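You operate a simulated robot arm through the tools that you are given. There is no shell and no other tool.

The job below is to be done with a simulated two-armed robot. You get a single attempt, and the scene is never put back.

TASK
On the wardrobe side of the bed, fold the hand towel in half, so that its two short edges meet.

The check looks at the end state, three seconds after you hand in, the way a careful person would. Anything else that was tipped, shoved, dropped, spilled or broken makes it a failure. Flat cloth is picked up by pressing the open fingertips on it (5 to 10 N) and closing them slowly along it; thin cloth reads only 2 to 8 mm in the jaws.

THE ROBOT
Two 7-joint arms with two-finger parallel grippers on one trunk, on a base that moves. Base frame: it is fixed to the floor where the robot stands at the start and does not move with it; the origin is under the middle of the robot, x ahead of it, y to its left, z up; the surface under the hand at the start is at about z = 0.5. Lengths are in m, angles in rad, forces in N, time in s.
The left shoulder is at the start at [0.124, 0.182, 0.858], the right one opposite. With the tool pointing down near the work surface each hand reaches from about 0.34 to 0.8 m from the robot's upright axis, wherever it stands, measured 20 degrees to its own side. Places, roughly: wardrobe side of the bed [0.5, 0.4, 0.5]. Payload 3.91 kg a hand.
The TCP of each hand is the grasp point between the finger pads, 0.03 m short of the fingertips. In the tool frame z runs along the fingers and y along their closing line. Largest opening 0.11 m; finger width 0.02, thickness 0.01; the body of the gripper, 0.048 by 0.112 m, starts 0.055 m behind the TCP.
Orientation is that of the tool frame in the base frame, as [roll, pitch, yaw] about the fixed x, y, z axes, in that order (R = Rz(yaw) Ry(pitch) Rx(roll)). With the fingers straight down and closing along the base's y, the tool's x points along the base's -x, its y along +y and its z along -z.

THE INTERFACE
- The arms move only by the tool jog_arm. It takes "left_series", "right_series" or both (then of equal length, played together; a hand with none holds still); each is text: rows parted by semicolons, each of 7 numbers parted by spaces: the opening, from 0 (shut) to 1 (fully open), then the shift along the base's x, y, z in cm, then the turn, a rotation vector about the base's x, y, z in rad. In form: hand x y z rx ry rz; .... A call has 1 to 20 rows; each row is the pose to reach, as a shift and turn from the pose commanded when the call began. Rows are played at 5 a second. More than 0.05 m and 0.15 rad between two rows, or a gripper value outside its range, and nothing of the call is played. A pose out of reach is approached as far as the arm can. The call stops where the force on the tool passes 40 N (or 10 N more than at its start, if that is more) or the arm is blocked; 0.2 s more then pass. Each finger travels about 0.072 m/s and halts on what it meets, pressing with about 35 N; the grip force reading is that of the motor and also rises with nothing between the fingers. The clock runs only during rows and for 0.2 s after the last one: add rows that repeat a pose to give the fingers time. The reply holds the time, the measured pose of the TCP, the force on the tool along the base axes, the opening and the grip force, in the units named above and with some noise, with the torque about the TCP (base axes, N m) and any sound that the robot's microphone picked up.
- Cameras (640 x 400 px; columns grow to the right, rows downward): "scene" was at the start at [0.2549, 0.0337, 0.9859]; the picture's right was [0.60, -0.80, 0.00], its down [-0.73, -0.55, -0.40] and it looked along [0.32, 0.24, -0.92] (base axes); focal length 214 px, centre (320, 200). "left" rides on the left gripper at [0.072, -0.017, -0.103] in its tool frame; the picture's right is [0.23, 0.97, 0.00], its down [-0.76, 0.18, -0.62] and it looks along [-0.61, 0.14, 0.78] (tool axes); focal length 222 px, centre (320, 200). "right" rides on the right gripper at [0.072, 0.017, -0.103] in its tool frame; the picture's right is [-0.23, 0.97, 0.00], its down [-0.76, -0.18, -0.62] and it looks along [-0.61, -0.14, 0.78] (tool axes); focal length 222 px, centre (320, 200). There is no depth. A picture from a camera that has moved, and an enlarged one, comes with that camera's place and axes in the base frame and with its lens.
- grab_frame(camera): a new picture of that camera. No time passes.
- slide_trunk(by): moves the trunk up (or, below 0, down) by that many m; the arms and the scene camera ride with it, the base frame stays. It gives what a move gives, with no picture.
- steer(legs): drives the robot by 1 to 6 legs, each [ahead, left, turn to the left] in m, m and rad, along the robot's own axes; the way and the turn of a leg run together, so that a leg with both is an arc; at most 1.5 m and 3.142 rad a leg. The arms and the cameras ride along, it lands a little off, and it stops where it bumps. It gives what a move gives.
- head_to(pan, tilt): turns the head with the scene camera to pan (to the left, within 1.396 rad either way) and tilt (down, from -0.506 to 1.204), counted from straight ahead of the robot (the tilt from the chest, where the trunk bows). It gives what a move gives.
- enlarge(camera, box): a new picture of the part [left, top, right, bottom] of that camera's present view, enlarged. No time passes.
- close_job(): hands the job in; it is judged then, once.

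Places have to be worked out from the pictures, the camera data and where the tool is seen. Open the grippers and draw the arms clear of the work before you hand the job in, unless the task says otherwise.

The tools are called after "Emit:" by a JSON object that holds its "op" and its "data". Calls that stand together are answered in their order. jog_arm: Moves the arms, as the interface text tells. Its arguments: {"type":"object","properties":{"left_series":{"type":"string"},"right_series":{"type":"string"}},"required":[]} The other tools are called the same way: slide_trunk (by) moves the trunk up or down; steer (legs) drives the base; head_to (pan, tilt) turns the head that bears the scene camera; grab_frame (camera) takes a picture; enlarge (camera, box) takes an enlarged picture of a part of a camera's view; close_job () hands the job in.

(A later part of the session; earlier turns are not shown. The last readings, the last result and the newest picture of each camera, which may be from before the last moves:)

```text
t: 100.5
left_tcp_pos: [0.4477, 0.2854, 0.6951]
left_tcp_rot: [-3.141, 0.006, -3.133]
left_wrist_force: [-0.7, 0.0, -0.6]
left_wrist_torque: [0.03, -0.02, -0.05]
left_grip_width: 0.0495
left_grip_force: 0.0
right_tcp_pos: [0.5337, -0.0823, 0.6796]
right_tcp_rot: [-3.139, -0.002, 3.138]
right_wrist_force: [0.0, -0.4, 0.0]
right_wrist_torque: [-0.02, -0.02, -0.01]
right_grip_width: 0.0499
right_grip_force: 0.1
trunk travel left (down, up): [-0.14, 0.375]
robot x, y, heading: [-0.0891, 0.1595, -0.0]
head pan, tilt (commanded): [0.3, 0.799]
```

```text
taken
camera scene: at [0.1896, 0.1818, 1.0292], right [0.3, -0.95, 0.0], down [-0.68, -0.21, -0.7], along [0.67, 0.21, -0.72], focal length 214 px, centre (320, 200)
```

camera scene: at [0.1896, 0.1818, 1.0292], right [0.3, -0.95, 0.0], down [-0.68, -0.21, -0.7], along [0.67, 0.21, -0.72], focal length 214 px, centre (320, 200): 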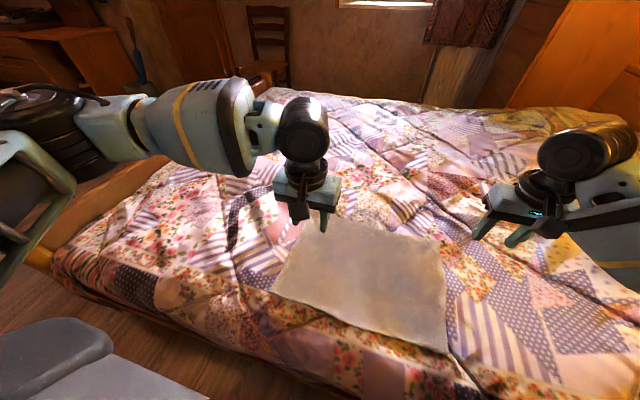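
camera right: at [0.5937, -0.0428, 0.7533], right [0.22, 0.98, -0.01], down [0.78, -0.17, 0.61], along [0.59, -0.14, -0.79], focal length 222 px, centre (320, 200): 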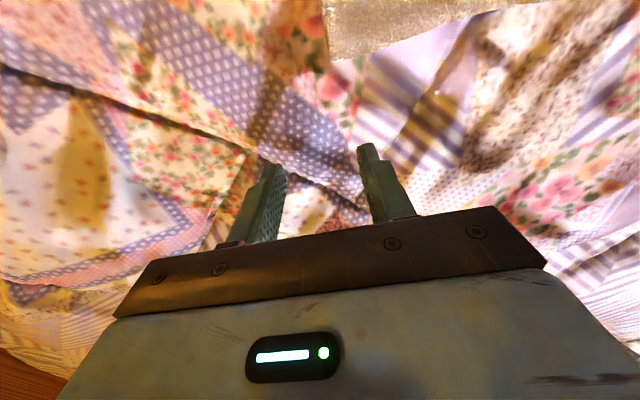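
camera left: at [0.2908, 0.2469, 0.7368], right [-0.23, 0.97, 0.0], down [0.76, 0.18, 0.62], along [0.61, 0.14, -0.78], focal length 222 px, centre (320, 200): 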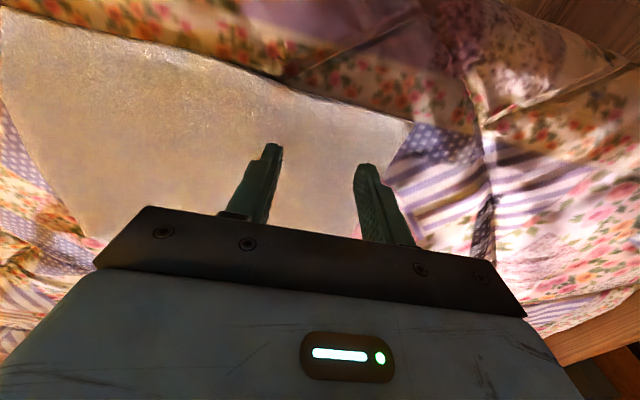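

The inward limit is the same with the elbow up. The roll trick does move the elbow, and the opposite sense should lower it like the right arm's, so I do the mirrored sequence. First I stretch out again.

Emit:
{"op": "jog_arm", "data": {"left_series": "0.45 2 2.2 1 0 -0.1 0; 0.45 4 4.4 2 0 -0.2 0; 0.45 6 6.6 3 0 -0.3 0; 0.45 8.3 8.8 4 0 -0.4 0; 0.45 10.6 11 5 0 -0.5 0; 0.45 13 13.2 6 0 -0.6 0; 0.45 15.4 15.4 7 0 -0.7 0; 0.45 17.8 17.6 8 0 -0.8 0; 0.45 20.2 20 9.5 0 -0.9 0; 0.45 22.6 22 11 0 -1.0 0; 0.45 25 24 12.5 0 -1.1 0; 0.45 27.4 26 14 0 -1.2 0; 0.45 30 28 15.5 0 -1.3 0; 0.45 32.5 30 16.5 0 -1.4 0; 0.45 35 32 17 0 -1.4 0; 0.45 36.5 33 17.5 0 -1.4 0; 0.45 36.5 33 17.5 0 -1.4 0"}}

Emit:
{"op": "head_to", "data": {"pan": 0.8, "tilt": 0.4}}

Emit:
{"op": "grab_frame", "data": {"camera": "scene"}}

```text
t: 104.1
left_tcp_pos: [0.8086, 0.6038, 0.8714]
left_tcp_rot: [-3.091, 1.418, -3.105]
left_wrist_force: [-0.4, -0.2, -1.0]
left_wrist_torque: [0.0, 0.02, 0.04]
left_grip_width: 0.0496
left_grip_force: 0.1
left hand out of reach, approached as far as the arm can: row 16
right_tcp_pos: [0.533, -0.0836, 0.6788]
right_tcp_rot: [3.139, 0.002, 3.138]
right_wrist_force: [0.5, 0.1, -0.9]
right_wrist_torque: [-0.01, -0.01, 0.02]
right_grip_width: 0.0495
right_grip_force: 0.1
trunk travel left (down, up): [-0.14, 0.375]
robot x, y, heading: [-0.0907, 0.1569, -0.001]
head pan, tilt (commanded): [0.3, 0.799]
```

```text
t: 105.0
left_tcp_pos: [0.8091, 0.6034, 0.8708]
left_tcp_rot: [-3.09, 1.418, -3.104]
left_wrist_force: [-0.5, 0.1, 0.4]
left_wrist_torque: [-0.01, -0.01, 0.01]
left_grip_width: 0.0497
left_grip_force: 0.0
right_tcp_pos: [0.5334, -0.0837, 0.6793]
right_tcp_rot: [-3.14, -0.001, 3.138]
right_wrist_force: [0.6, -1.1, 0.7]
right_wrist_torque: [-0.04, 0.02, -0.02]
right_grip_width: 0.0494
right_grip_force: 0.0
trunk travel left (down, up): [-0.14, 0.375]
robot x, y, heading: [-0.0896, 0.1571, -0.002]
head pan, tilt (commanded): [0.799, 0.4]
```

```text
taken
camera scene: at [0.1772, 0.2242, 1.0642], right [0.72, -0.7, 0.0], down [-0.27, -0.28, -0.92], along [0.64, 0.66, -0.39], focal length 214 px, centre (320, 200)
```

scene: 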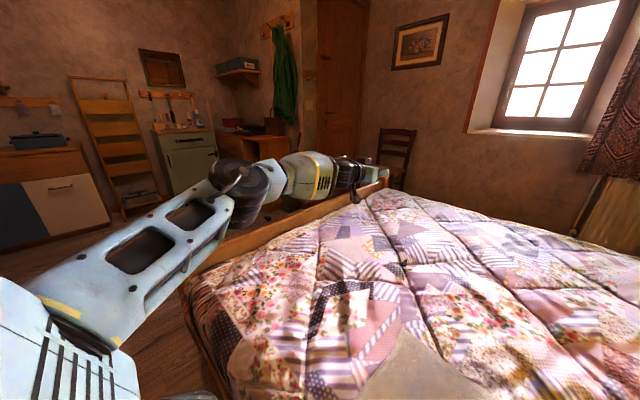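

Straight again. I now roll the hand the opposite way, positive about the arm axis, as far as it goes.

Emit:
{"op": "jog_arm", "data": {"left_series": "0.45 0 0 0 0.132 0.048 0; 0.45 0 0 0 0.263 0.095 0; 0.45 0 0 0 0.395 0.143 0; 0.45 0 0 0 0.526 0.19 0; 0.45 0 0 0 0.658 0.238 0; 0.45 0 0 0 0.79 0.286 0; 0.45 0 0 0 0.921 0.333 0; 0.45 0 0 0 1.053 0.381 0; 0.45 0 0 0 1.184 0.428 0; 0.45 0 0 0 1.316 0.476 0; 0.45 0 0 0 1.448 0.524 0; 0.45 0 0 0 1.579 0.571 0; 0.45 0 0 0 1.711 0.619 0; 0.45 0 0 0 1.842 0.666 0; 0.45 0 0 0 1.974 0.714 0; 0.45 0 0 0 2.106 0.762 0; 0.45 0 0 0 2.237 0.809 0; 0.45 0 0 0 2.369 0.857 0; 0.45 0 0 0 2.369 0.857 0"}}

Emit:
{"op": "grab_frame", "data": {"camera": "scene"}}

```text
t: 109.0
left_tcp_pos: [0.7675, 0.6489, 0.8803]
left_tcp_rot: [1.685, -0.982, 2.202]
left_wrist_force: [-0.2, 1.2, 1.1]
left_wrist_torque: [-0.01, 0.03, -0.04]
left_grip_width: 0.0495
left_grip_force: 0.1
left hand out of reach, approached as far as the arm can: row 1, 2, 3, 4, 5, 6, 7, 8, 9, 10, 11, 12, 13, 14, 15, 16, 17, 18, 19
right_tcp_pos: [0.5332, -0.0837, 0.6782]
right_tcp_rot: [-3.139, 0.0, 3.139]
right_wrist_force: [-0.5, 0.4, -0.1]
right_wrist_torque: [0.0, 0.03, -0.03]
right_grip_width: 0.0496
right_grip_force: 0.1
trunk travel left (down, up): [-0.14, 0.375]
robot x, y, heading: [-0.0885, 0.1576, 0.001]
head pan, tilt (commanded): [0.799, 0.4]
```

```text
taken
camera scene: at [0.1774, 0.2243, 1.0641], right [0.72, -0.7, 0.0], down [-0.27, -0.28, -0.92], along [0.64, 0.66, -0.39], focal length 214 px, centre (320, 200)
```

scene: 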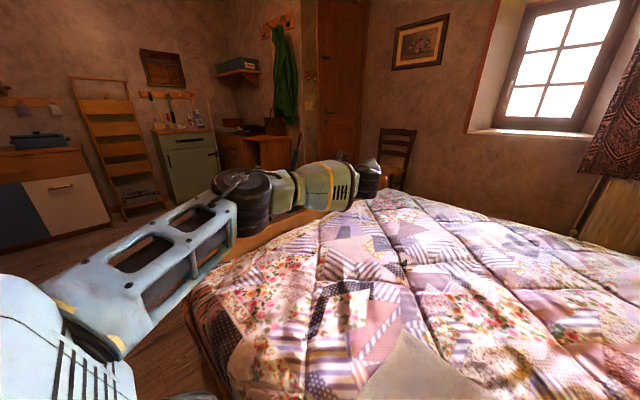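

Rolled the other way. Now I bend the elbow by pulling back, then roll back while watching the elbow.

Emit:
{"op": "jog_arm", "data": {"left_series": "0.45 -3 -1.5 0 0 0 0; 0.45 -6 -3 0 0 0 0; 0.45 -9 -4.5 0 0 0 0; 0.45 -12 -6 0 0 0 0; 0.45 -15 -7.5 0 0 0 0; 0.45 -18 -9 0 0 0 0; 0.45 -21 -10 0 0 0 0; 0.45 -21 -10 0 0 0 0"}}

Emit:
{"op": "grab_frame", "data": {"camera": "scene"}}

```text
t: 110.8
left_tcp_pos: [0.5588, 0.5484, 0.879]
left_tcp_rot: [1.684, -0.979, 2.203]
left_wrist_force: [-0.6, 0.1, 0.3]
left_wrist_torque: [0.03, -0.03, 0.01]
left_grip_width: 0.0494
left_grip_force: 0.1
right_tcp_pos: [0.5332, -0.0833, 0.6778]
right_tcp_rot: [-3.139, -0.001, 3.139]
right_wrist_force: [-0.3, 0.5, -0.7]
right_wrist_torque: [0.03, -0.01, 0.02]
right_grip_width: 0.0496
right_grip_force: 0.0
trunk travel left (down, up): [-0.14, 0.375]
robot x, y, heading: [-0.0883, 0.1564, 0.001]
head pan, tilt (commanded): [0.799, 0.4]
```

```text
taken
camera scene: at [0.1772, 0.2242, 1.0642], right [0.72, -0.7, 0.0], down [-0.27, -0.28, -0.92], along [0.64, 0.66, -0.39], focal length 214 px, centre (320, 200)
```

scene: 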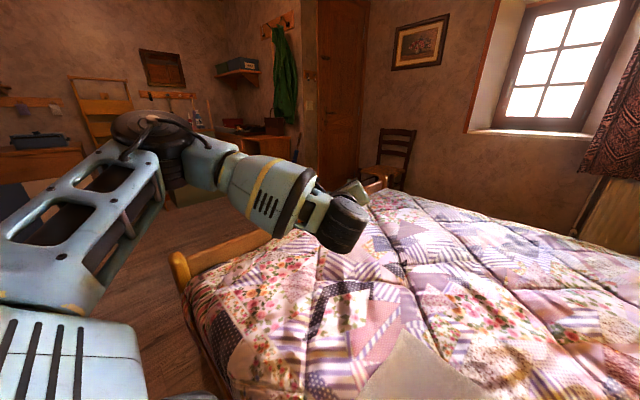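

The elbow is bent with the hand rolled. I roll back the other way while moving outward, mirroring the earlier sequence.

Emit:
{"op": "jog_arm", "data": {"left_series": "0.45 0 0 0 -0.132 -0.048 0; 0.45 0 0 0 -0.263 -0.095 0; 0.45 0 0 0 -0.395 -0.143 0; 0.45 0 0 0 -0.526 -0.19 0; 0.45 0 0 0 -0.658 -0.238 0; 0.45 0 0 0 -0.79 -0.286 0; 0.45 0 0 0 -0.921 -0.333 0; 0.45 0 0 0 -1.053 -0.381 0; 0.45 0 0 0 -1.184 -0.428 0; 0.45 0 0 0 -1.316 -0.476 0; 0.45 0 0 0 -1.448 -0.524 0; 0.45 0 0 0 -1.579 -0.571 0; 0.45 0 0 0 -1.711 -0.619 0; 0.45 0 0 0 -1.842 -0.666 0; 0.45 0 0 0 -1.974 -0.714 0; 0.45 0 0 0 -2.106 -0.762 0; 0.45 0 0 0 -2.237 -0.809 0; 0.45 0 0 0 -2.369 -0.857 0; 0.45 0 0 0 -2.369 -0.857 0"}}

Emit:
{"op": "grab_frame", "data": {"camera": "scene"}}

```text
t: 114.8
left_tcp_pos: [0.7507, 0.6412, 0.8915]
left_tcp_rot: [2.978, 1.355, 2.923]
left_wrist_force: [-0.6, 0.6, -0.4]
left_wrist_torque: [-0.02, 0.0, 0.01]
left_grip_width: 0.0494
left_grip_force: 0.0
left hand out of reach, approached as far as the arm can: row 10, 11, 12, 13, 14, 15, 16, 17, 18, 19
right_tcp_pos: [0.534, -0.0829, 0.6796]
right_tcp_rot: [-3.14, -0.001, 3.138]
right_wrist_force: [-1.3, 0.4, 0.4]
right_wrist_torque: [0.0, 0.01, 0.01]
right_grip_width: 0.0495
right_grip_force: 0.0
trunk travel left (down, up): [-0.14, 0.375]
robot x, y, heading: [-0.0878, 0.158, 0.004]
head pan, tilt (commanded): [0.799, 0.4]
```

```text
taken
camera scene: at [0.1766, 0.2244, 1.0644], right [0.72, -0.7, 0.0], down [-0.27, -0.28, -0.92], along [0.64, 0.66, -0.39], focal length 214 px, centre (320, 200)
```

scene: 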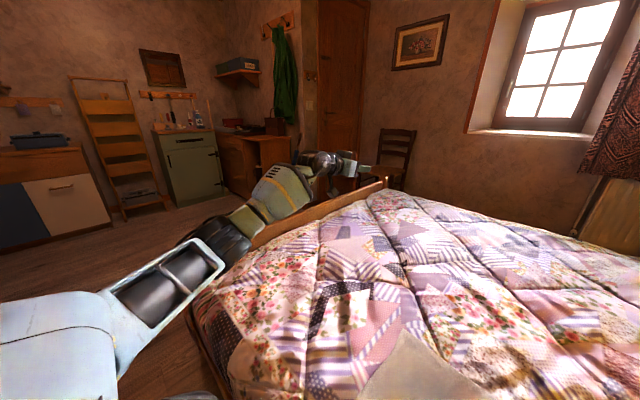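

The left elbow is now low, like the right one. I bring the tool down over the bed on the left side from here.

Emit:
{"op": "jog_arm", "data": {"left_series": "0.45 -2 -2 0 0 0.11 0; 0.45 -4 -4 0 0 0.22 0; 0.45 -6 -6 -1 0 0.33 0; 0.45 -8 -8 -2 0 0.44 0; 0.45 -10 -10 -3 0 0.55 0; 0.45 -12 -12 -5 0 0.66 0; 0.45 -14 -14 -7 0 0.77 0; 0.45 -16 -16 -9 0 0.88 0; 0.45 -18 -18 -11 0 0.99 0; 0.45 -20 -20 -13 0 1.1 0; 0.45 -22 -22 -15 0 1.21 0; 0.45 -24 -24 -17 0 1.32 0; 0.45 -24 -24 -17 0 1.355 0; 0.45 -24 -24 -17 0 1.355 0"}}

Emit:
{"op": "grab_frame", "data": {"camera": "scene"}}

```text
t: 117.8
left_tcp_pos: [0.6066, 0.6237, 0.6806]
left_tcp_rot: [-3.09, 0.003, 3.089]
left_wrist_force: [-0.5, -0.2, 0.3]
left_wrist_torque: [-0.03, -0.02, 0.0]
left_grip_width: 0.0494
left_grip_force: 0.0
left hand out of reach, approached as far as the arm can: row 1, 2, 3, 4, 5, 6, 7, 8, 9, 10, 11, 12, 13, 14
right_tcp_pos: [0.533, -0.0841, 0.6785]
right_tcp_rot: [-3.139, 0.001, 3.138]
right_wrist_force: [-0.7, -0.5, 0.5]
right_wrist_torque: [0.01, -0.03, 0.0]
right_grip_width: 0.0496
right_grip_force: 0.1
trunk travel left (down, up): [-0.14, 0.375]
robot x, y, heading: [-0.0896, 0.1586, -0.003]
head pan, tilt (commanded): [0.799, 0.4]
```

```text
taken
camera scene: at [0.1771, 0.2242, 1.0643], right [0.72, -0.7, 0.0], down [-0.27, -0.28, -0.92], along [0.64, 0.66, -0.39], focal length 214 px, centre (320, 200)
```

scene: 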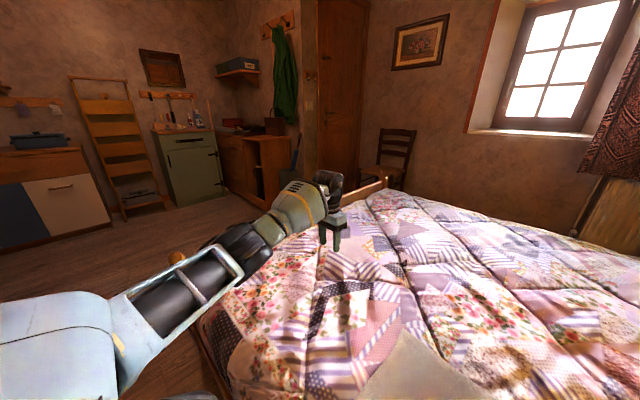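

The left tool points down with the elbow low, but the arm is nearly straight at (0.607, 0.624). I ask for a move up, back and inward so the elbow flexes.

Emit:
{"op": "jog_arm", "data": {"left_series": "0.45 0 0 3 0 0 0; 0.45 0 0 6 0 0 0; 0.45 -2 -2 8 0 0 0; 0.45 -4 -4 9 0 0 0; 0.45 -6 -7 9 0 0 0; 0.45 -8 -10 9 0 0 0; 0.45 -10 -13 9 0 0 0; 0.45 -12 -16 8 0 0 0; 0.45 -12 -18 7 0 0 0; 0.45 -12 -18 7 0 0 0; 0.45 -12 -18 7 0 0 0"}}

Emit:
{"op": "grab_frame", "data": {"camera": "scene"}}

```text
t: 120.2
left_tcp_pos: [0.6031, 0.6217, 0.7654]
left_tcp_rot: [-3.092, 0.004, 3.093]
left_wrist_force: [-0.3, -0.6, 0.0]
left_wrist_torque: [-0.06, -0.01, 0.01]
left_grip_width: 0.0498
left_grip_force: 0.1
left hand out of reach, approached as far as the arm can: row 3, 4, 5, 6, 7, 8, 9, 10, 11
right_tcp_pos: [0.5337, -0.0832, 0.6792]
right_tcp_rot: [-3.141, 0.001, 3.138]
right_wrist_force: [0.0, -0.5, -0.4]
right_wrist_torque: [0.02, -0.02, 0.0]
right_grip_width: 0.0493
right_grip_force: 0.1
trunk travel left (down, up): [-0.14, 0.375]
robot x, y, heading: [-0.0905, 0.1607, -0.003]
head pan, tilt (commanded): [0.799, 0.4]
```

```text
taken
camera scene: at [0.1771, 0.2242, 1.0642], right [0.72, -0.7, 0.0], down [-0.27, -0.28, -0.92], along [0.64, 0.66, -0.39], focal length 214 px, centre (320, 200)
```

scene: 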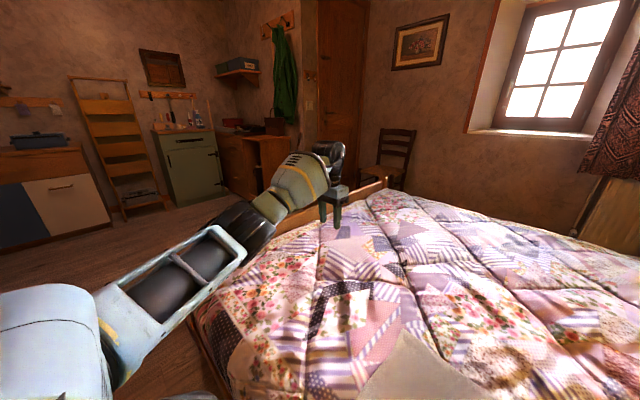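

It moves up freely but not back and in together. I test the directions separately: pure -y first, then pure -x.

Emit:
{"op": "jog_arm", "data": {"left_series": "0.45 0 -2 0 0 0 0; 0.45 0 -4 0 0 0 0; 0.45 1 -8 0 0 0 0; 0.45 2 -12 0 0 0 0; 0.45 2 -12 0 0 0 0"}}

Emit:
{"op": "jog_arm", "data": {"left_series": "0.45 -2 0 0 0 0 0; 0.45 -4 0 0 0 0 0; 0.45 -7 0 0 0 0 0; 0.45 -10 0 0 0 0 0; 0.45 -10 0 0 0 0 0"}}

```text
t: 121.4
left_tcp_pos: [0.6032, 0.621, 0.7658]
left_tcp_rot: [-3.091, 0.004, 3.094]
left_wrist_force: [-0.1, 0.0, 0.1]
left_wrist_torque: [-0.02, -0.01, -0.03]
left_grip_width: 0.0495
left_grip_force: 0.1
left hand out of reach, approached as far as the arm can: row 1, 2, 3, 4, 5
right_tcp_pos: [0.5334, -0.0827, 0.6796]
right_tcp_rot: [-3.139, 0.0, 3.139]
right_wrist_force: [-0.1, -0.2, -1.2]
right_wrist_torque: [-0.02, 0.0, 0.03]
right_grip_width: 0.0494
right_grip_force: 0.0
trunk travel left (down, up): [-0.14, 0.375]
robot x, y, heading: [-0.0862, 0.1572, -0.001]
head pan, tilt (commanded): [0.799, 0.4]
```

```text
t: 122.6
left_tcp_pos: [0.5629, 0.6721, 0.7519]
left_tcp_rot: [-3.091, 0.004, 3.092]
left_wrist_force: [0.3, 0.0, -0.2]
left_wrist_torque: [-0.02, -0.01, 0.01]
left_grip_width: 0.0496
left_grip_force: 0.0
left hand out of reach, approached as far as the arm can: row 1, 2, 3, 4, 5
right_tcp_pos: [0.5341, -0.0827, 0.6786]
right_tcp_rot: [-3.139, -0.002, 3.139]
right_wrist_force: [0.4, -0.2, 0.5]
right_wrist_torque: [0.01, 0.01, 0.01]
right_grip_width: 0.0494
right_grip_force: 0.1
trunk travel left (down, up): [-0.14, 0.375]
robot x, y, heading: [-0.0872, 0.1559, -0.0]
head pan, tilt (commanded): [0.799, 0.4]
```

The left arm is now over-rotated the other way, so its elbow flexes outward. A half-turn roll while straight should bring it back part-way to a pose like the right arm's, and a half-turn leaves the closing line unchanged, so no roll back is needed. First I pitch forward and extend.

Emit:
{"op": "jog_arm", "data": {"left_series": "0.45 1.5 -0.3 1 0 -0.105 0; 0.45 3 -0.6 2 0 -0.21 0; 0.45 4.5 -0.9 3 0 -0.315 0; 0.45 6 -1.2 4 0 -0.42 0; 0.45 7.5 -1.5 5 0 -0.525 0; 0.45 9 -1.8 6 0 -0.63 0; 0.45 10.5 -2.1 7 0 -0.735 0; 0.45 12 -2.4 8 0 -0.84 0; 0.45 13.5 -2.7 9 0 -0.945 0; 0.45 15 -3 10 0 -1.05 0; 0.45 16.5 -3 11 0 -1.155 0; 0.45 18 -3 12 0 -1.26 0; 0.45 19 -3 12.5 0 -1.365 0; 0.45 19 -3 12.5 0 -1.365 0"}}

Emit:
{"op": "jog_arm", "data": {"left_series": "0.45 0 0 0 0.13 0.05 0; 0.45 0 0 0 0.26 0.1 0; 0.45 0 0 0 0.39 0.15 0; 0.45 0 0 0 0.52 0.2 0; 0.45 0 0 0 0.65 0.25 0; 0.45 0 0 0 0.78 0.3 0; 0.45 0 0 0 0.91 0.35 0; 0.45 0 0 0 1.04 0.4 0; 0.45 0 0 0 1.17 0.45 0; 0.45 0 0 0 1.3 0.5 0; 0.45 0 0 0 1.43 0.55 0; 0.45 0 0 0 1.43 0.55 0"}}

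Emit:
{"op": "grab_frame", "data": {"camera": "scene"}}

```text
t: 125.6
left_tcp_pos: [0.7568, 0.6413, 0.8772]
left_tcp_rot: [2.961, 1.367, 2.904]
left_wrist_force: [1.3, -0.7, 0.2]
left_wrist_torque: [-0.01, -0.03, -0.03]
left_grip_width: 0.0496
left_grip_force: 0.1
left hand out of reach, approached as far as the arm can: row 2, 3, 4, 5, 6, 7, 8, 9, 10, 11, 12
right_tcp_pos: [0.5338, -0.0835, 0.6787]
right_tcp_rot: [-3.139, 0.0, 3.137]
right_wrist_force: [0.1, 0.0, -0.7]
right_wrist_torque: [-0.03, -0.01, 0.01]
right_grip_width: 0.0495
right_grip_force: 0.1
trunk travel left (down, up): [-0.14, 0.375]
robot x, y, heading: [-0.0936, 0.1596, -0.003]
head pan, tilt (commanded): [0.799, 0.4]
```

```text
t: 128.2
left_tcp_pos: [0.7529, 0.6408, 0.8774]
left_tcp_rot: [1.99, -0.08, 2.109]
left_wrist_force: [0.2, -0.1, -0.1]
left_wrist_torque: [0.0, 0.02, 0.0]
left_grip_width: 0.0495
left_grip_force: 0.1
right_tcp_pos: [0.5334, -0.0822, 0.6789]
right_tcp_rot: [-3.142, 0.001, 3.138]
right_wrist_force: [-0.3, 0.5, 0.8]
right_wrist_torque: [0.01, 0.0, 0.0]
right_grip_width: 0.0496
right_grip_force: 0.1
trunk travel left (down, up): [-0.14, 0.375]
robot x, y, heading: [-0.0858, 0.1612, 0.002]
head pan, tilt (commanded): [0.799, 0.4]
```

```text
taken
camera scene: at [0.1771, 0.2243, 1.0642], right [0.72, -0.7, 0.0], down [-0.27, -0.28, -0.92], along [0.64, 0.66, -0.39], focal length 214 px, centre (320, 200)
```

scene: 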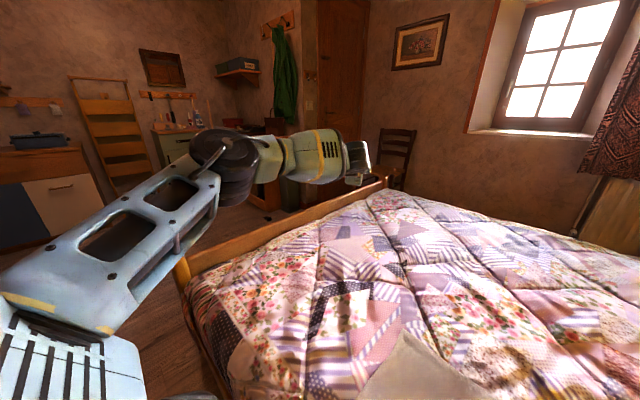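

The arm jumped to an elbow-up posture again during the stretch, so the solver itself changes branches when a pose is near the limit. Rather than fight that, I return the left hand to an ordinary fingers-down pose on its own side and will solve the reach by turning the robot's heading a little.

Emit:
{"op": "jog_arm", "data": {"left_series": "0.45 -1 -1 0 -0.13 -0.05 0; 0.45 -2 -2 0 -0.26 -0.1 0; 0.45 -3 -3 0 -0.39 -0.15 0; 0.45 -4 -4 0 -0.52 -0.2 0; 0.45 -5 -5 0 -0.65 -0.25 0; 0.45 -6 -6 0 -0.78 -0.3 0; 0.45 -7 -7 0 -0.91 -0.35 0; 0.45 -8 -8 0 -1.04 -0.4 0; 0.45 -9 -9 0 -1.17 -0.45 0; 0.45 -10 -10 0 -1.3 -0.5 0; 0.45 -11 -11 0 -1.43 -0.55 0; 0.45 -11 -11 0 -1.43 -0.55 0"}}

Emit:
{"op": "grab_frame", "data": {"camera": "scene"}}

```text
t: 130.8
left_tcp_pos: [0.7881, 0.5836, 0.8614]
left_tcp_rot: [2.939, 1.371, 2.867]
left_wrist_force: [0.6, 0.1, 0.6]
left_wrist_torque: [0.05, -0.01, -0.01]
left_grip_width: 0.0497
left_grip_force: 0.1
left hand out of reach, approached as far as the arm can: row 7, 8, 9, 10, 11, 12
right_tcp_pos: [0.5338, -0.0828, 0.6776]
right_tcp_rot: [-3.14, 0.001, 3.138]
right_wrist_force: [0.3, -0.4, 0.2]
right_wrist_torque: [0.0, 0.01, 0.03]
right_grip_width: 0.0495
right_grip_force: 0.1
trunk travel left (down, up): [-0.14, 0.375]
robot x, y, heading: [-0.0885, 0.1598, -0.002]
head pan, tilt (commanded): [0.799, 0.4]
```

```text
taken
camera scene: at [0.1771, 0.2242, 1.0643], right [0.72, -0.7, 0.0], down [-0.27, -0.28, -0.92], along [0.64, 0.66, -0.39], focal length 214 px, centre (320, 200)
```

scene: 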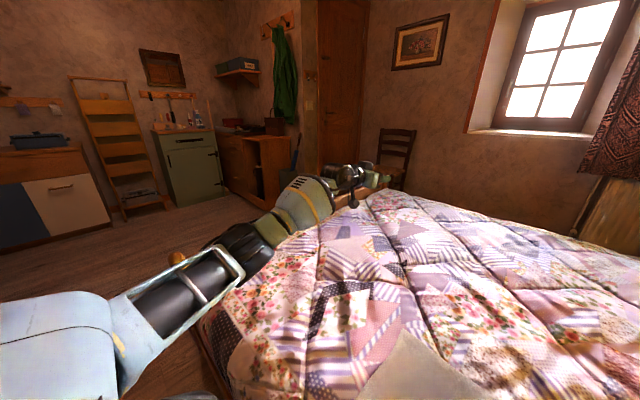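

The left elbow is low again and the hand is at (0.788, 0.584). I try drawing it inward and back in this posture with the fingers still forward.

Emit:
{"op": "jog_arm", "data": {"left_series": "0.45 -1 -3 1 0 0 0; 0.45 -2 -6 2 0 0 0; 0.45 -3 -9 3 0 0 0; 0.45 -5 -12 4 0 0 0; 0.45 -7 -15 5 0 0 0; 0.45 -9 -18 5 0 0 0; 0.45 -11 -20 5 0 0 0; 0.45 -11 -20 5 0 0 0; 0.45 -11 -20 5 0 0 0"}}

Emit:
{"op": "grab_frame", "data": {"camera": "scene"}}

```text
t: 132.8
left_tcp_pos: [0.7894, 0.5827, 0.8619]
left_tcp_rot: [2.938, 1.367, 2.857]
left_wrist_force: [-0.4, 0.7, 0.5]
left_wrist_torque: [0.02, -0.03, -0.01]
left_grip_width: 0.0495
left_grip_force: 0.0
left hand out of reach, approached as far as the arm can: row 1, 2, 3, 4, 5, 6, 7, 8, 9
right_tcp_pos: [0.533, -0.0834, 0.6791]
right_tcp_rot: [-3.14, 0.001, 3.139]
right_wrist_force: [0.2, 0.2, -0.3]
right_wrist_torque: [0.0, -0.02, 0.03]
right_grip_width: 0.0493
right_grip_force: 0.1
trunk travel left (down, up): [-0.14, 0.375]
robot x, y, heading: [-0.0904, 0.1588, -0.003]
head pan, tilt (commanded): [0.799, 0.4]
```

```text
taken
camera scene: at [0.1771, 0.2242, 1.0643], right [0.72, -0.7, 0.0], down [-0.27, -0.28, -0.92], along [0.64, 0.66, -0.39], focal length 214 px, centre (320, 200)
```

scene: 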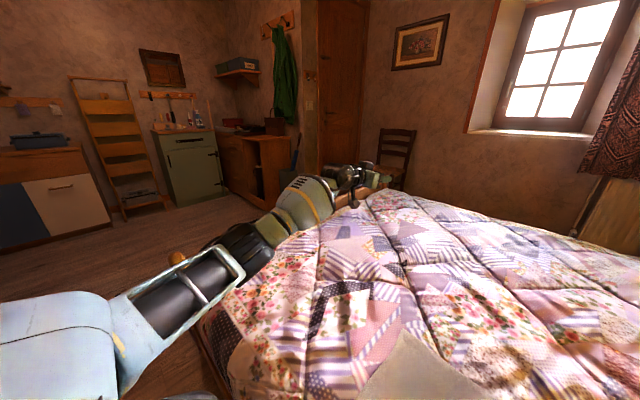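

Still stuck in that branch. I repeat the forward roll that returned it to the elbow-out posture. From that rolled pose, pitching the fingers down gives a tool closing along x, which is just what the leaning grasp needs.

Emit:
{"op": "jog_arm", "data": {"left_series": "0.45 0 0 0 0.13 0.05 0; 0.45 0 0 0 0.26 0.1 0; 0.45 0 0 0 0.39 0.15 0; 0.45 0 0 0 0.52 0.2 0; 0.45 0 0 0 0.65 0.25 0; 0.45 0 0 0 0.78 0.3 0; 0.45 0 0 0 0.91 0.35 0; 0.45 0 0 0 1.04 0.4 0; 0.45 0 0 0 1.17 0.45 0; 0.45 0 0 0 1.3 0.5 0; 0.45 0 0 0 1.43 0.55 0; 0.45 0 0 0 1.43 0.55 0"}}

Emit:
{"op": "grab_frame", "data": {"camera": "scene"}}

```text
t: 135.4
left_tcp_pos: [0.7689, 0.6002, 0.8601]
left_tcp_rot: [1.991, -0.079, 2.109]
left_wrist_force: [-0.8, 0.6, -1.4]
left_wrist_torque: [0.01, -0.01, -0.03]
left_grip_width: 0.0496
left_grip_force: 0.0
left hand out of reach, approached as far as the arm can: row 7, 8, 9, 10, 11, 12
right_tcp_pos: [0.5341, -0.0835, 0.6793]
right_tcp_rot: [-3.14, 0.001, 3.139]
right_wrist_force: [-0.5, 0.7, 0.1]
right_wrist_torque: [0.02, 0.01, 0.0]
right_grip_width: 0.0495
right_grip_force: 0.0
trunk travel left (down, up): [-0.14, 0.375]
robot x, y, heading: [-0.0897, 0.1607, -0.001]
head pan, tilt (commanded): [0.799, 0.4]
```

```text
taken
camera scene: at [0.1772, 0.2246, 1.0642], right [0.72, -0.7, 0.0], down [-0.27, -0.28, -0.92], along [0.64, 0.66, -0.39], focal length 214 px, centre (320, 200)
```

scene: 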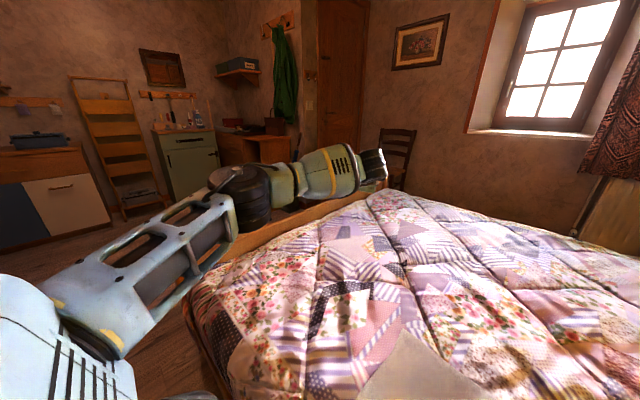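

The elbow is back to the usual posture with the tool rolled a quarter turn. I bring it to fingers-down with the closing line along x, over the left part of the bed.

Emit:
{"op": "jog_arm", "data": {"left_series": "0.45 -2.7 -1.5 -1 -0.0314 0.0917 -0.036; 0.45 -5.4 -3 -2 -0.0628 0.1833 -0.0719; 0.45 -8.1 -4.5 -3 -0.0943 0.275 -0.1079; 0.45 -10.8 -6 -4 -0.1257 0.3667 -0.1438; 0.45 -13.5 -7.5 -5 -0.1571 0.4583 -0.1798; 0.45 -16.2 -9 -6 -0.1885 0.55 -0.2158; 0.45 -18.9 -10.5 -7 -0.2199 0.6417 -0.2517; 0.45 -21.6 -12 -8 -0.2513 0.7333 -0.2877; 0.45 -24.3 -13.5 -9 -0.2828 0.825 -0.3236; 0.45 -27 -15 -10 -0.3142 0.9167 -0.3596; 0.45 -29.5 -16.5 -12 -0.3456 1.0083 -0.3955; 0.45 -32 -18 -14 -0.377 1.1 -0.4315; 0.45 -32 -18 -14 -0.377 1.1 -0.4315"}}

Emit:
{"op": "grab_frame", "data": {"camera": "scene"}}

```text
t: 138.2
left_tcp_pos: [0.4478, 0.4189, 0.7203]
left_tcp_rot: [3.141, 0.001, 1.571]
left_wrist_force: [0.5, -0.5, -0.4]
left_wrist_torque: [0.02, 0.02, 0.0]
left_grip_width: 0.0495
left_grip_force: 0.0
right_tcp_pos: [0.5334, -0.0842, 0.6799]
right_tcp_rot: [-3.14, 0.001, 3.138]
right_wrist_force: [0.1, 0.3, 0.3]
right_wrist_torque: [-0.01, -0.02, -0.04]
right_grip_width: 0.0498
right_grip_force: 0.2
trunk travel left (down, up): [-0.14, 0.375]
robot x, y, heading: [-0.088, 0.1631, -0.001]
head pan, tilt (commanded): [0.799, 0.4]
```

```text
taken
camera scene: at [0.177, 0.2242, 1.0643], right [0.72, -0.7, 0.0], down [-0.27, -0.28, -0.92], along [0.64, 0.66, -0.39], focal length 214 px, centre (320, 200)
```

scene: 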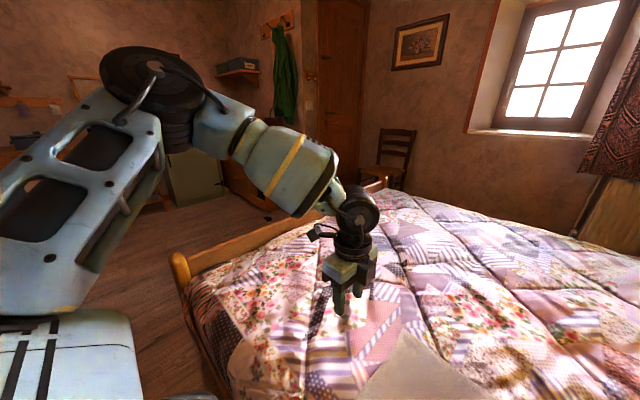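

Fingers are down and closing along x, everything within reach. Now I lean the hand, fingers toward -y, and move in to the centre line.

Emit:
{"op": "jog_arm", "data": {"left_series": "0.45 -1 -3 0 -0.12 0 0; 0.45 -2 -6 0 -0.24 0 0; 0.45 -3 -9 -1 -0.36 0 0; 0.45 -4 -12 -2 -0.48 0 0; 0.45 -5 -15 -3 -0.6 0 0; 0.45 -6 -18 -4 -0.6 0 0; 0.45 -6 -21 -5 -0.6 0 0; 0.45 -6 -24 -6 -0.6 0 0; 0.45 -6 -26 -6 -0.6 0 0; 0.45 -6 -26 -6 -0.6 0 0"}}

Emit:
{"op": "head_to", "data": {"pan": 0.2, "tilt": 0.85}}

Emit:
{"op": "grab_frame", "data": {"camera": "scene"}}

```text
t: 140.4
left_tcp_pos: [0.389, 0.1612, 0.6618]
left_tcp_rot: [3.139, 0.599, 1.571]
left_wrist_force: [-0.7, -0.9, 0.0]
left_wrist_torque: [0.0, 0.02, 0.04]
left_grip_width: 0.0496
left_grip_force: 0.1
right_tcp_pos: [0.5336, -0.0821, 0.6809]
right_tcp_rot: [-3.14, 0.001, 3.139]
right_wrist_force: [0.2, 0.3, -0.3]
right_wrist_torque: [0.0, -0.04, 0.02]
right_grip_width: 0.049
right_grip_force: 0.0
trunk travel left (down, up): [-0.14, 0.375]
robot x, y, heading: [-0.089, 0.1575, -0.002]
head pan, tilt (commanded): [0.799, 0.4]
```

```text
t: 141.4
left_tcp_pos: [0.3884, 0.1609, 0.6616]
left_tcp_rot: [3.14, 0.603, 1.571]
left_wrist_force: [0.3, -0.1, -0.5]
left_wrist_torque: [0.0, 0.05, 0.05]
left_grip_width: 0.0493
left_grip_force: 0.1
right_tcp_pos: [0.5344, -0.0833, 0.6781]
right_tcp_rot: [-3.141, 0.0, 3.138]
right_wrist_force: [-0.5, 0.4, 0.9]
right_wrist_torque: [0.0, 0.04, -0.01]
right_grip_width: 0.0494
right_grip_force: 0.0
trunk travel left (down, up): [-0.14, 0.375]
robot x, y, heading: [-0.084, 0.1613, -0.001]
head pan, tilt (commanded): [0.201, 0.85]
```

```text
taken
camera scene: at [0.1891, 0.1735, 1.0252], right [0.2, -0.98, 0.0], down [-0.74, -0.15, -0.66], along [0.65, 0.13, -0.75], focal length 214 px, centre (320, 200)
```

scene: 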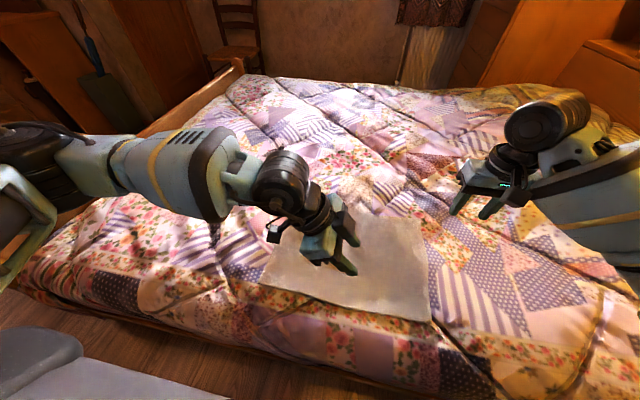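

The leaning left hand reaches the centre line at (0.389, 0.161). I check whether it can now be straightened up here, since an upright closing would be even better.

Emit:
{"op": "jog_arm", "data": {"left_series": "0.45 0 0 0 0.1 0 0; 0.45 0 0 0 0.2 0 0; 0.45 0 0 0 0.3 0 0; 0.45 0 0 0 0.4 0 0; 0.45 0 0 0 0.5 0 0; 0.45 0 0 0 0.6 0 0; 0.45 0 0 0 0.6 0 0"}}

```text
t: 143.0
left_tcp_pos: [0.3839, 0.2586, 0.6421]
left_tcp_rot: [-3.141, 0.05, 1.567]
left_wrist_force: [0.1, -0.5, -0.3]
left_wrist_torque: [-0.01, 0.01, 0.03]
left_grip_width: 0.0496
left_grip_force: 0.0
left hand out of reach, approached as far as the arm can: row 1, 2, 3, 4, 5, 6, 7
right_tcp_pos: [0.5342, -0.0827, 0.6785]
right_tcp_rot: [-3.138, -0.001, 3.139]
right_wrist_force: [0.6, 0.5, 0.8]
right_wrist_torque: [0.01, 0.03, 0.02]
right_grip_width: 0.0497
right_grip_force: 0.1
trunk travel left (down, up): [-0.14, 0.375]
robot x, y, heading: [-0.0912, 0.1587, -0.001]
head pan, tilt (commanded): [0.201, 0.85]
```

Upright is limited to y≈0.26 and the lean of 0.6 is just enough for the centre line. Before deciding between the leaning grasp and turning the robot, I look down at the robot's own base to judge how much room it has beside the bed.

Emit:
{"op": "head_to", "data": {"pan": 1.39, "tilt": 1.2}}

Emit:
{"op": "grab_frame", "data": {"camera": "scene"}}

Emit:
{"op": "head_to", "data": {"pan": 0.6, "tilt": 1.2}}

Emit:
{"op": "grab_frame", "data": {"camera": "scene"}}

```text
t: 144.4
left_tcp_pos: [0.3862, 0.2597, 0.6412]
left_tcp_rot: [3.141, 0.051, 1.568]
left_wrist_force: [0.1, 0.4, 0.6]
left_wrist_torque: [0.03, 0.0, 0.02]
left_grip_width: 0.0492
left_grip_force: 0.2
right_tcp_pos: [0.5326, -0.0831, 0.6793]
right_tcp_rot: [-3.141, 0.0, 3.138]
right_wrist_force: [0.0, 0.5, 0.4]
right_wrist_torque: [0.02, -0.01, -0.01]
right_grip_width: 0.0495
right_grip_force: 0.1
trunk travel left (down, up): [-0.14, 0.375]
robot x, y, heading: [-0.0883, 0.1598, -0.007]
head pan, tilt (commanded): [1.389, 1.201]
```

```text
taken
camera scene: at [0.1226, 0.2128, 1.0014], right [0.98, -0.18, 0.0], down [-0.17, -0.92, -0.36], along [0.07, 0.36, -0.93], focal length 214 px, centre (320, 200)
```

scene: 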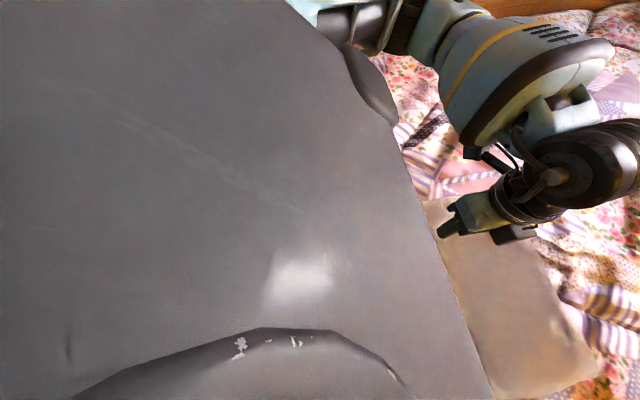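

```text
t: 145.5
left_tcp_pos: [0.3853, 0.2597, 0.6414]
left_tcp_rot: [3.141, 0.05, 1.565]
left_wrist_force: [-1.3, -0.1, 0.1]
left_wrist_torque: [-0.01, 0.0, 0.02]
left_grip_width: 0.0495
left_grip_force: 0.1
right_tcp_pos: [0.5339, -0.0833, 0.6783]
right_tcp_rot: [-3.141, -0.001, 3.14]
right_wrist_force: [-0.2, 0.2, -0.5]
right_wrist_torque: [0.02, -0.02, 0.02]
right_grip_width: 0.0495
right_grip_force: 0.1
trunk travel left (down, up): [-0.14, 0.375]
robot x, y, heading: [-0.0917, 0.1574, 0.001]
head pan, tilt (commanded): [0.6, 1.201]
```

```text
taken
camera scene: at [0.1586, 0.1895, 1.0014], right [0.57, -0.82, 0.0], down [-0.77, -0.53, -0.36], along [0.3, 0.2, -0.93], focal length 214 px, centre (320, 200)
```

scene: 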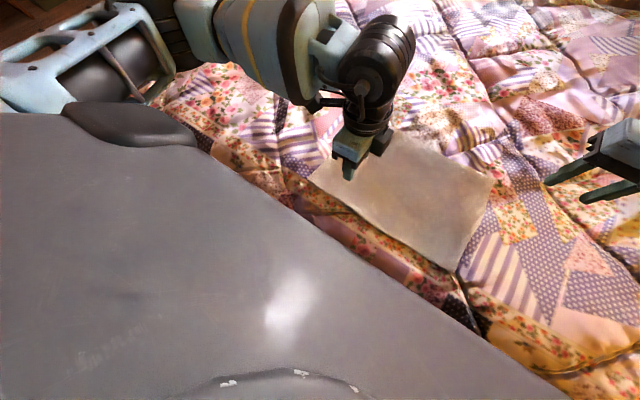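

The base itself is not visible, so I go with the leaning left hand, which needs no turning. First the right hand goes above the far end of the centre line at (0.61, 0.1565), and the left, opened less, leans 0.7 rad and moves above the near end.

Emit:
{"op": "jog_arm", "data": {"right_series": "0.42 0.8 3 -0.8 0 0 0; 0.40 1.6 6 -1.6 0 0 0; 0.38 2.4 9 -2.4 0 0 0; 0.36 3.2 12 -3.2 0 0 0; 0.36 4.2 15 -4.2 0 0 0; 0.36 5.2 18 -5.2 0 0 0; 0.36 6.4 21 -6.4 0 0 0; 0.36 7.6 24 -8 0 0 0; 0.36 7.6 24 -8 0 0 0; 0.36 7.6 24 -8 0 0 0"}}

Emit:
{"op": "jog_arm", "data": {"left_series": "0.42 0 0 0 -0.14 0 0; 0.40 0 0 0 -0.28 0 0; 0.38 0 -1 0 -0.42 0 0; 0.36 0 -3 0 -0.56 0 0; 0.34 0 -5 0 -0.65 0 0; 0.32 -0.4 -7 0 -0.65 0 0; 0.32 -0.7 -8.7 -1 -0.65 0 0; 0.32 -0.7 -8.7 -2 -0.65 0 0; 0.32 -0.7 -8.7 -2 -0.65 0 0"}}

Emit:
{"op": "head_to", "data": {"pan": 0.0, "tilt": 1.0}}

Emit:
{"op": "grab_frame", "data": {"camera": "scene"}}

Emit:
{"op": "grab_frame", "data": {"camera": "left"}}

Emit:
{"op": "grab_frame", "data": {"camera": "right"}}

```text
t: 147.7
left_tcp_pos: [0.3858, 0.2601, 0.6408]
left_tcp_rot: [-3.142, 0.052, 1.567]
left_wrist_force: [-0.2, 0.8, 0.1]
left_wrist_torque: [-0.01, 0.01, 0.0]
left_grip_width: 0.0492
left_grip_force: 0.0
right_tcp_pos: [0.61, 0.1564, 0.599]
right_tcp_rot: [-3.141, 0.001, 3.137]
right_wrist_force: [0.0, 0.5, -0.1]
right_wrist_torque: [0.02, 0.01, 0.03]
right_grip_width: 0.0395
right_grip_force: 0.2
trunk travel left (down, up): [-0.14, 0.375]
robot x, y, heading: [-0.0905, 0.1618, -0.005]
head pan, tilt (commanded): [0.6, 1.201]
```

```text
t: 149.7
left_tcp_pos: [0.3796, 0.1737, 0.622]
left_tcp_rot: [3.139, 0.701, 1.565]
left_wrist_force: [-0.1, 0.6, 1.4]
left_wrist_torque: [0.02, 0.05, -0.01]
left_grip_width: 0.0351
left_grip_force: 0.1
right_tcp_pos: [0.6103, 0.1578, 0.5995]
right_tcp_rot: [-3.14, -0.001, 3.138]
right_wrist_force: [-0.3, -0.1, 0.2]
right_wrist_torque: [0.03, -0.03, -0.01]
right_grip_width: 0.0396
right_grip_force: 0.0
trunk travel left (down, up): [-0.14, 0.375]
robot x, y, heading: [-0.0873, 0.1579, -0.003]
head pan, tilt (commanded): [0.6, 1.201]
```

```text
t: 150.7
left_tcp_pos: [0.3793, 0.1753, 0.622]
left_tcp_rot: [3.139, 0.702, 1.565]
left_wrist_force: [-0.3, -0.3, 0.5]
left_wrist_torque: [0.02, -0.01, 0.0]
left_grip_width: 0.0353
left_grip_force: 0.1
right_tcp_pos: [0.6104, 0.1567, 0.6]
right_tcp_rot: [-3.14, 0.0, 3.138]
right_wrist_force: [0.2, 0.7, -0.7]
right_wrist_torque: [-0.01, 0.03, 0.01]
right_grip_width: 0.04
right_grip_force: 0.1
trunk travel left (down, up): [-0.14, 0.375]
robot x, y, heading: [-0.0883, 0.1613, 0.001]
head pan, tilt (commanded): [0.0, 1.0]
```

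```text
taken
camera scene: at [0.1822, 0.1579, 1.014], right [0.0, -1.0, 0.0], down [-0.84, 0.0, -0.54], along [0.54, 0.0, -0.84], focal length 214 px, centre (320, 200)
```

scene: 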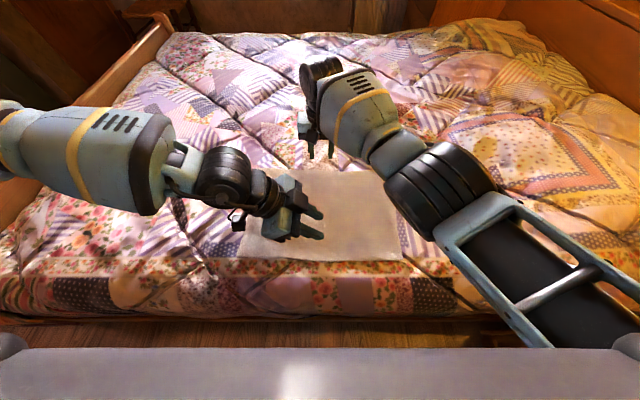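

```text
taken
camera left: at [0.3627, 0.2969, 0.6558], right [0.97, 0.17, -0.14], down [0.18, -0.18, 0.97], along [0.14, -0.97, -0.2], focal length 222 px, centre (320, 200)
```

left: 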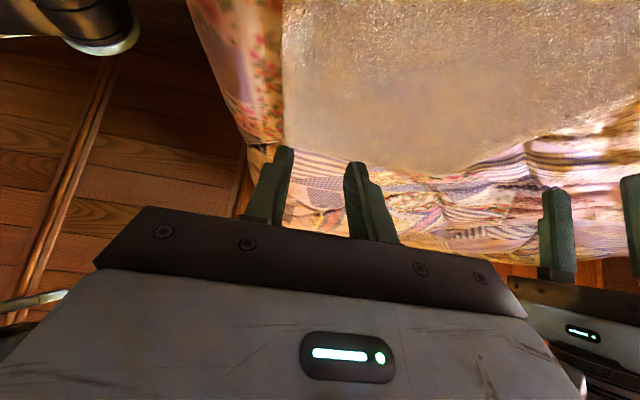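

```text
taken
camera right: at [0.5367, 0.1745, 0.7027], right [0.23, 0.97, 0.0], down [0.76, -0.18, 0.62], along [0.61, -0.14, -0.78], focal length 222 px, centre (320, 200)
```

right: 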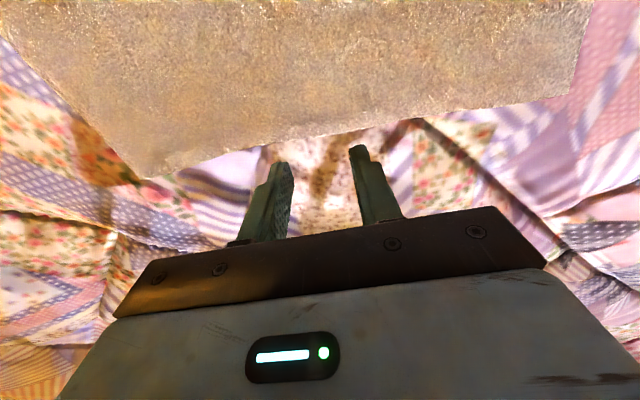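

Both hands are in place. From the views the towel's edges at mid-length are at x≈0.339 (near) and x≈0.619 (far), so I shift each hand 5 mm toward the robot and lower both to about 1 cm above contact.

Emit:
{"op": "jog_arm", "data": {"left_series": "0.32 -0.5 0 -2 0 0 0; 0.32 -0.5 0 -4 0 0 0; 0.32 -0.5 0 -6 0 0 0; 0.32 -0.5 0 -7.7 0 0 0; 0.32 -0.5 0 -7.7 0 0 0", "right_series": "0.36 -0.5 0 -1.5 0 0 0; 0.36 -0.5 0 -3 0 0 0; 0.36 -0.5 0 -4.5 0 0 0; 0.36 -0.5 0 -5.5 0 0 0; 0.36 -0.5 0 -5.5 0 0 0"}}

Emit:
{"op": "grab_frame", "data": {"camera": "right"}}

Emit:
{"op": "grab_frame", "data": {"camera": "left"}}

```text
t: 151.9
left_tcp_pos: [0.3742, 0.1754, 0.5458]
left_tcp_rot: [3.139, 0.701, 1.567]
left_wrist_force: [0.1, 0.5, -0.6]
left_wrist_torque: [0.0, 0.0, 0.01]
left_grip_width: 0.0354
left_grip_force: 0.0
right_tcp_pos: [0.6049, 0.1484, 0.5384]
right_tcp_rot: [-3.135, -0.005, 3.126]
right_wrist_force: [1.0, -1.1, -0.2]
right_wrist_torque: [0.01, -0.01, -0.01]
right_grip_width: 0.0398
right_grip_force: 0.1
trunk travel left (down, up): [-0.14, 0.375]
robot x, y, heading: [-0.0893, 0.1623, -0.003]
head pan, tilt (commanded): [0.0, 1.0]
```

```text
taken
camera right: at [0.5333, 0.1675, 0.642], right [0.24, 0.97, -0.01], down [0.76, -0.18, 0.62], along [0.6, -0.16, -0.78], focal length 222 px, centre (320, 200)
```

right: 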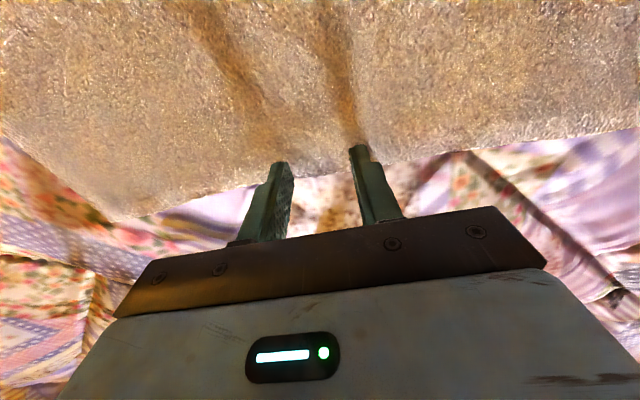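

```text
taken
camera left: at [0.3579, 0.2969, 0.5786], right [0.97, 0.17, -0.14], down [0.17, -0.18, 0.97], along [0.14, -0.97, -0.2], focal length 222 px, centre (320, 200)
```

left: 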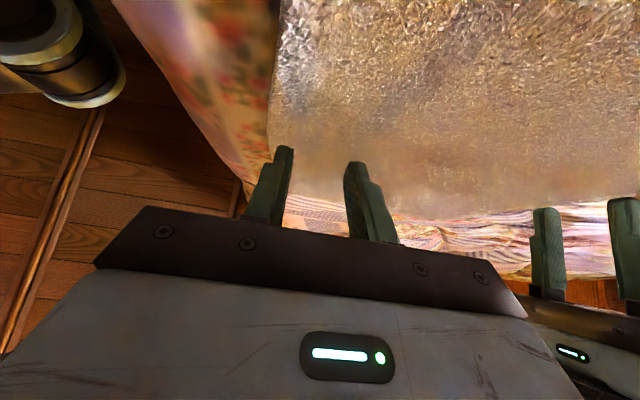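

The right hand is 8 mm off in y and slightly low without any tool force, so part of the right arm may be touching something. I look at the scene.

Emit:
{"op": "head_to", "data": {"pan": -0.5, "tilt": 0.9}}

Emit:
{"op": "grab_frame", "data": {"camera": "scene"}}

```text
t: 152.9
left_tcp_pos: [0.3751, 0.1741, 0.5457]
left_tcp_rot: [3.137, 0.701, 1.566]
left_wrist_force: [0.8, -0.4, -0.1]
left_wrist_torque: [0.0, 0.02, -0.02]
left_grip_width: 0.0353
left_grip_force: 0.1
right_tcp_pos: [0.6082, 0.1493, 0.5415]
right_tcp_rot: [-3.137, -0.005, 3.127]
right_wrist_force: [0.8, 0.0, 0.1]
right_wrist_torque: [0.0, -0.03, 0.0]
right_grip_width: 0.0395
right_grip_force: 0.1
trunk travel left (down, up): [-0.14, 0.375]
robot x, y, heading: [-0.0855, 0.1567, -0.001]
head pan, tilt (commanded): [-0.499, 0.901]
```

```text
taken
camera scene: at [0.1788, 0.1218, 1.0212], right [-0.48, -0.88, 0.0], down [-0.69, 0.37, -0.62], along [0.55, -0.3, -0.78], focal length 214 px, centre (320, 200)
```

scene: 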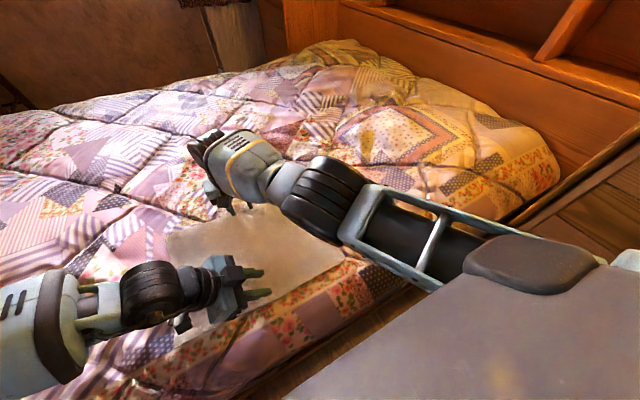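

The right upper arm is brushing the chest's front corner pad. I raise both hands, drive 5 cm forward and 1.5 cm left so the right arm works more bent and more on its own side, then bring the hands back over their points with slightly more lean on the left.

Emit:
{"op": "jog_arm", "data": {"left_series": "0.32 0 0 2 0 0 0; 0.32 0 0 4 0 0 0; 0.32 0 0 7 0 0 0; 0.32 0 0 7 0 0 0", "right_series": "0.36 0 -1 2 0 0 0; 0.36 0 -2 4 0 0 0; 0.36 0 -3 7 0 0 0; 0.36 0 -3 7 0 0 0"}}

Emit:
{"op": "steer", "data": {"legs": [[0.05, 0.015, 0]]}}

```text
t: 153.9
left_tcp_pos: [0.3733, 0.1752, 0.6156]
left_tcp_rot: [3.14, 0.702, 1.566]
left_wrist_force: [-0.3, 0.3, 0.2]
left_wrist_torque: [-0.02, 0.01, -0.01]
left_grip_width: 0.0354
left_grip_force: 0.1
right_tcp_pos: [0.6059, 0.1259, 0.6154]
right_tcp_rot: [3.141, -0.001, 3.137]
right_wrist_force: [-1.0, 0.1, -0.8]
right_wrist_torque: [0.0, -0.04, 0.04]
right_grip_width: 0.0394
right_grip_force: 0.0
trunk travel left (down, up): [-0.14, 0.375]
robot x, y, heading: [-0.0889, 0.1605, 0.001]
head pan, tilt (commanded): [-0.499, 0.901]
```

```text
t: 154.8
left_tcp_pos: [0.4244, 0.1901, 0.6155]
left_tcp_rot: [3.14, 0.701, 1.565]
left_wrist_force: [-0.4, -0.7, -0.9]
left_wrist_torque: [0.0, -0.01, 0.0]
left_grip_width: 0.035
left_grip_force: 0.1
right_tcp_pos: [0.6573, 0.1412, 0.6135]
right_tcp_rot: [-3.14, 0.001, 3.137]
right_wrist_force: [0.5, 0.6, -0.4]
right_wrist_torque: [0.01, 0.01, 0.0]
right_grip_width: 0.0395
right_grip_force: 0.1
trunk travel left (down, up): [-0.14, 0.375]
robot x, y, heading: [-0.0386, 0.1789, -0.001]
head pan, tilt (commanded): [-0.499, 0.901]
```

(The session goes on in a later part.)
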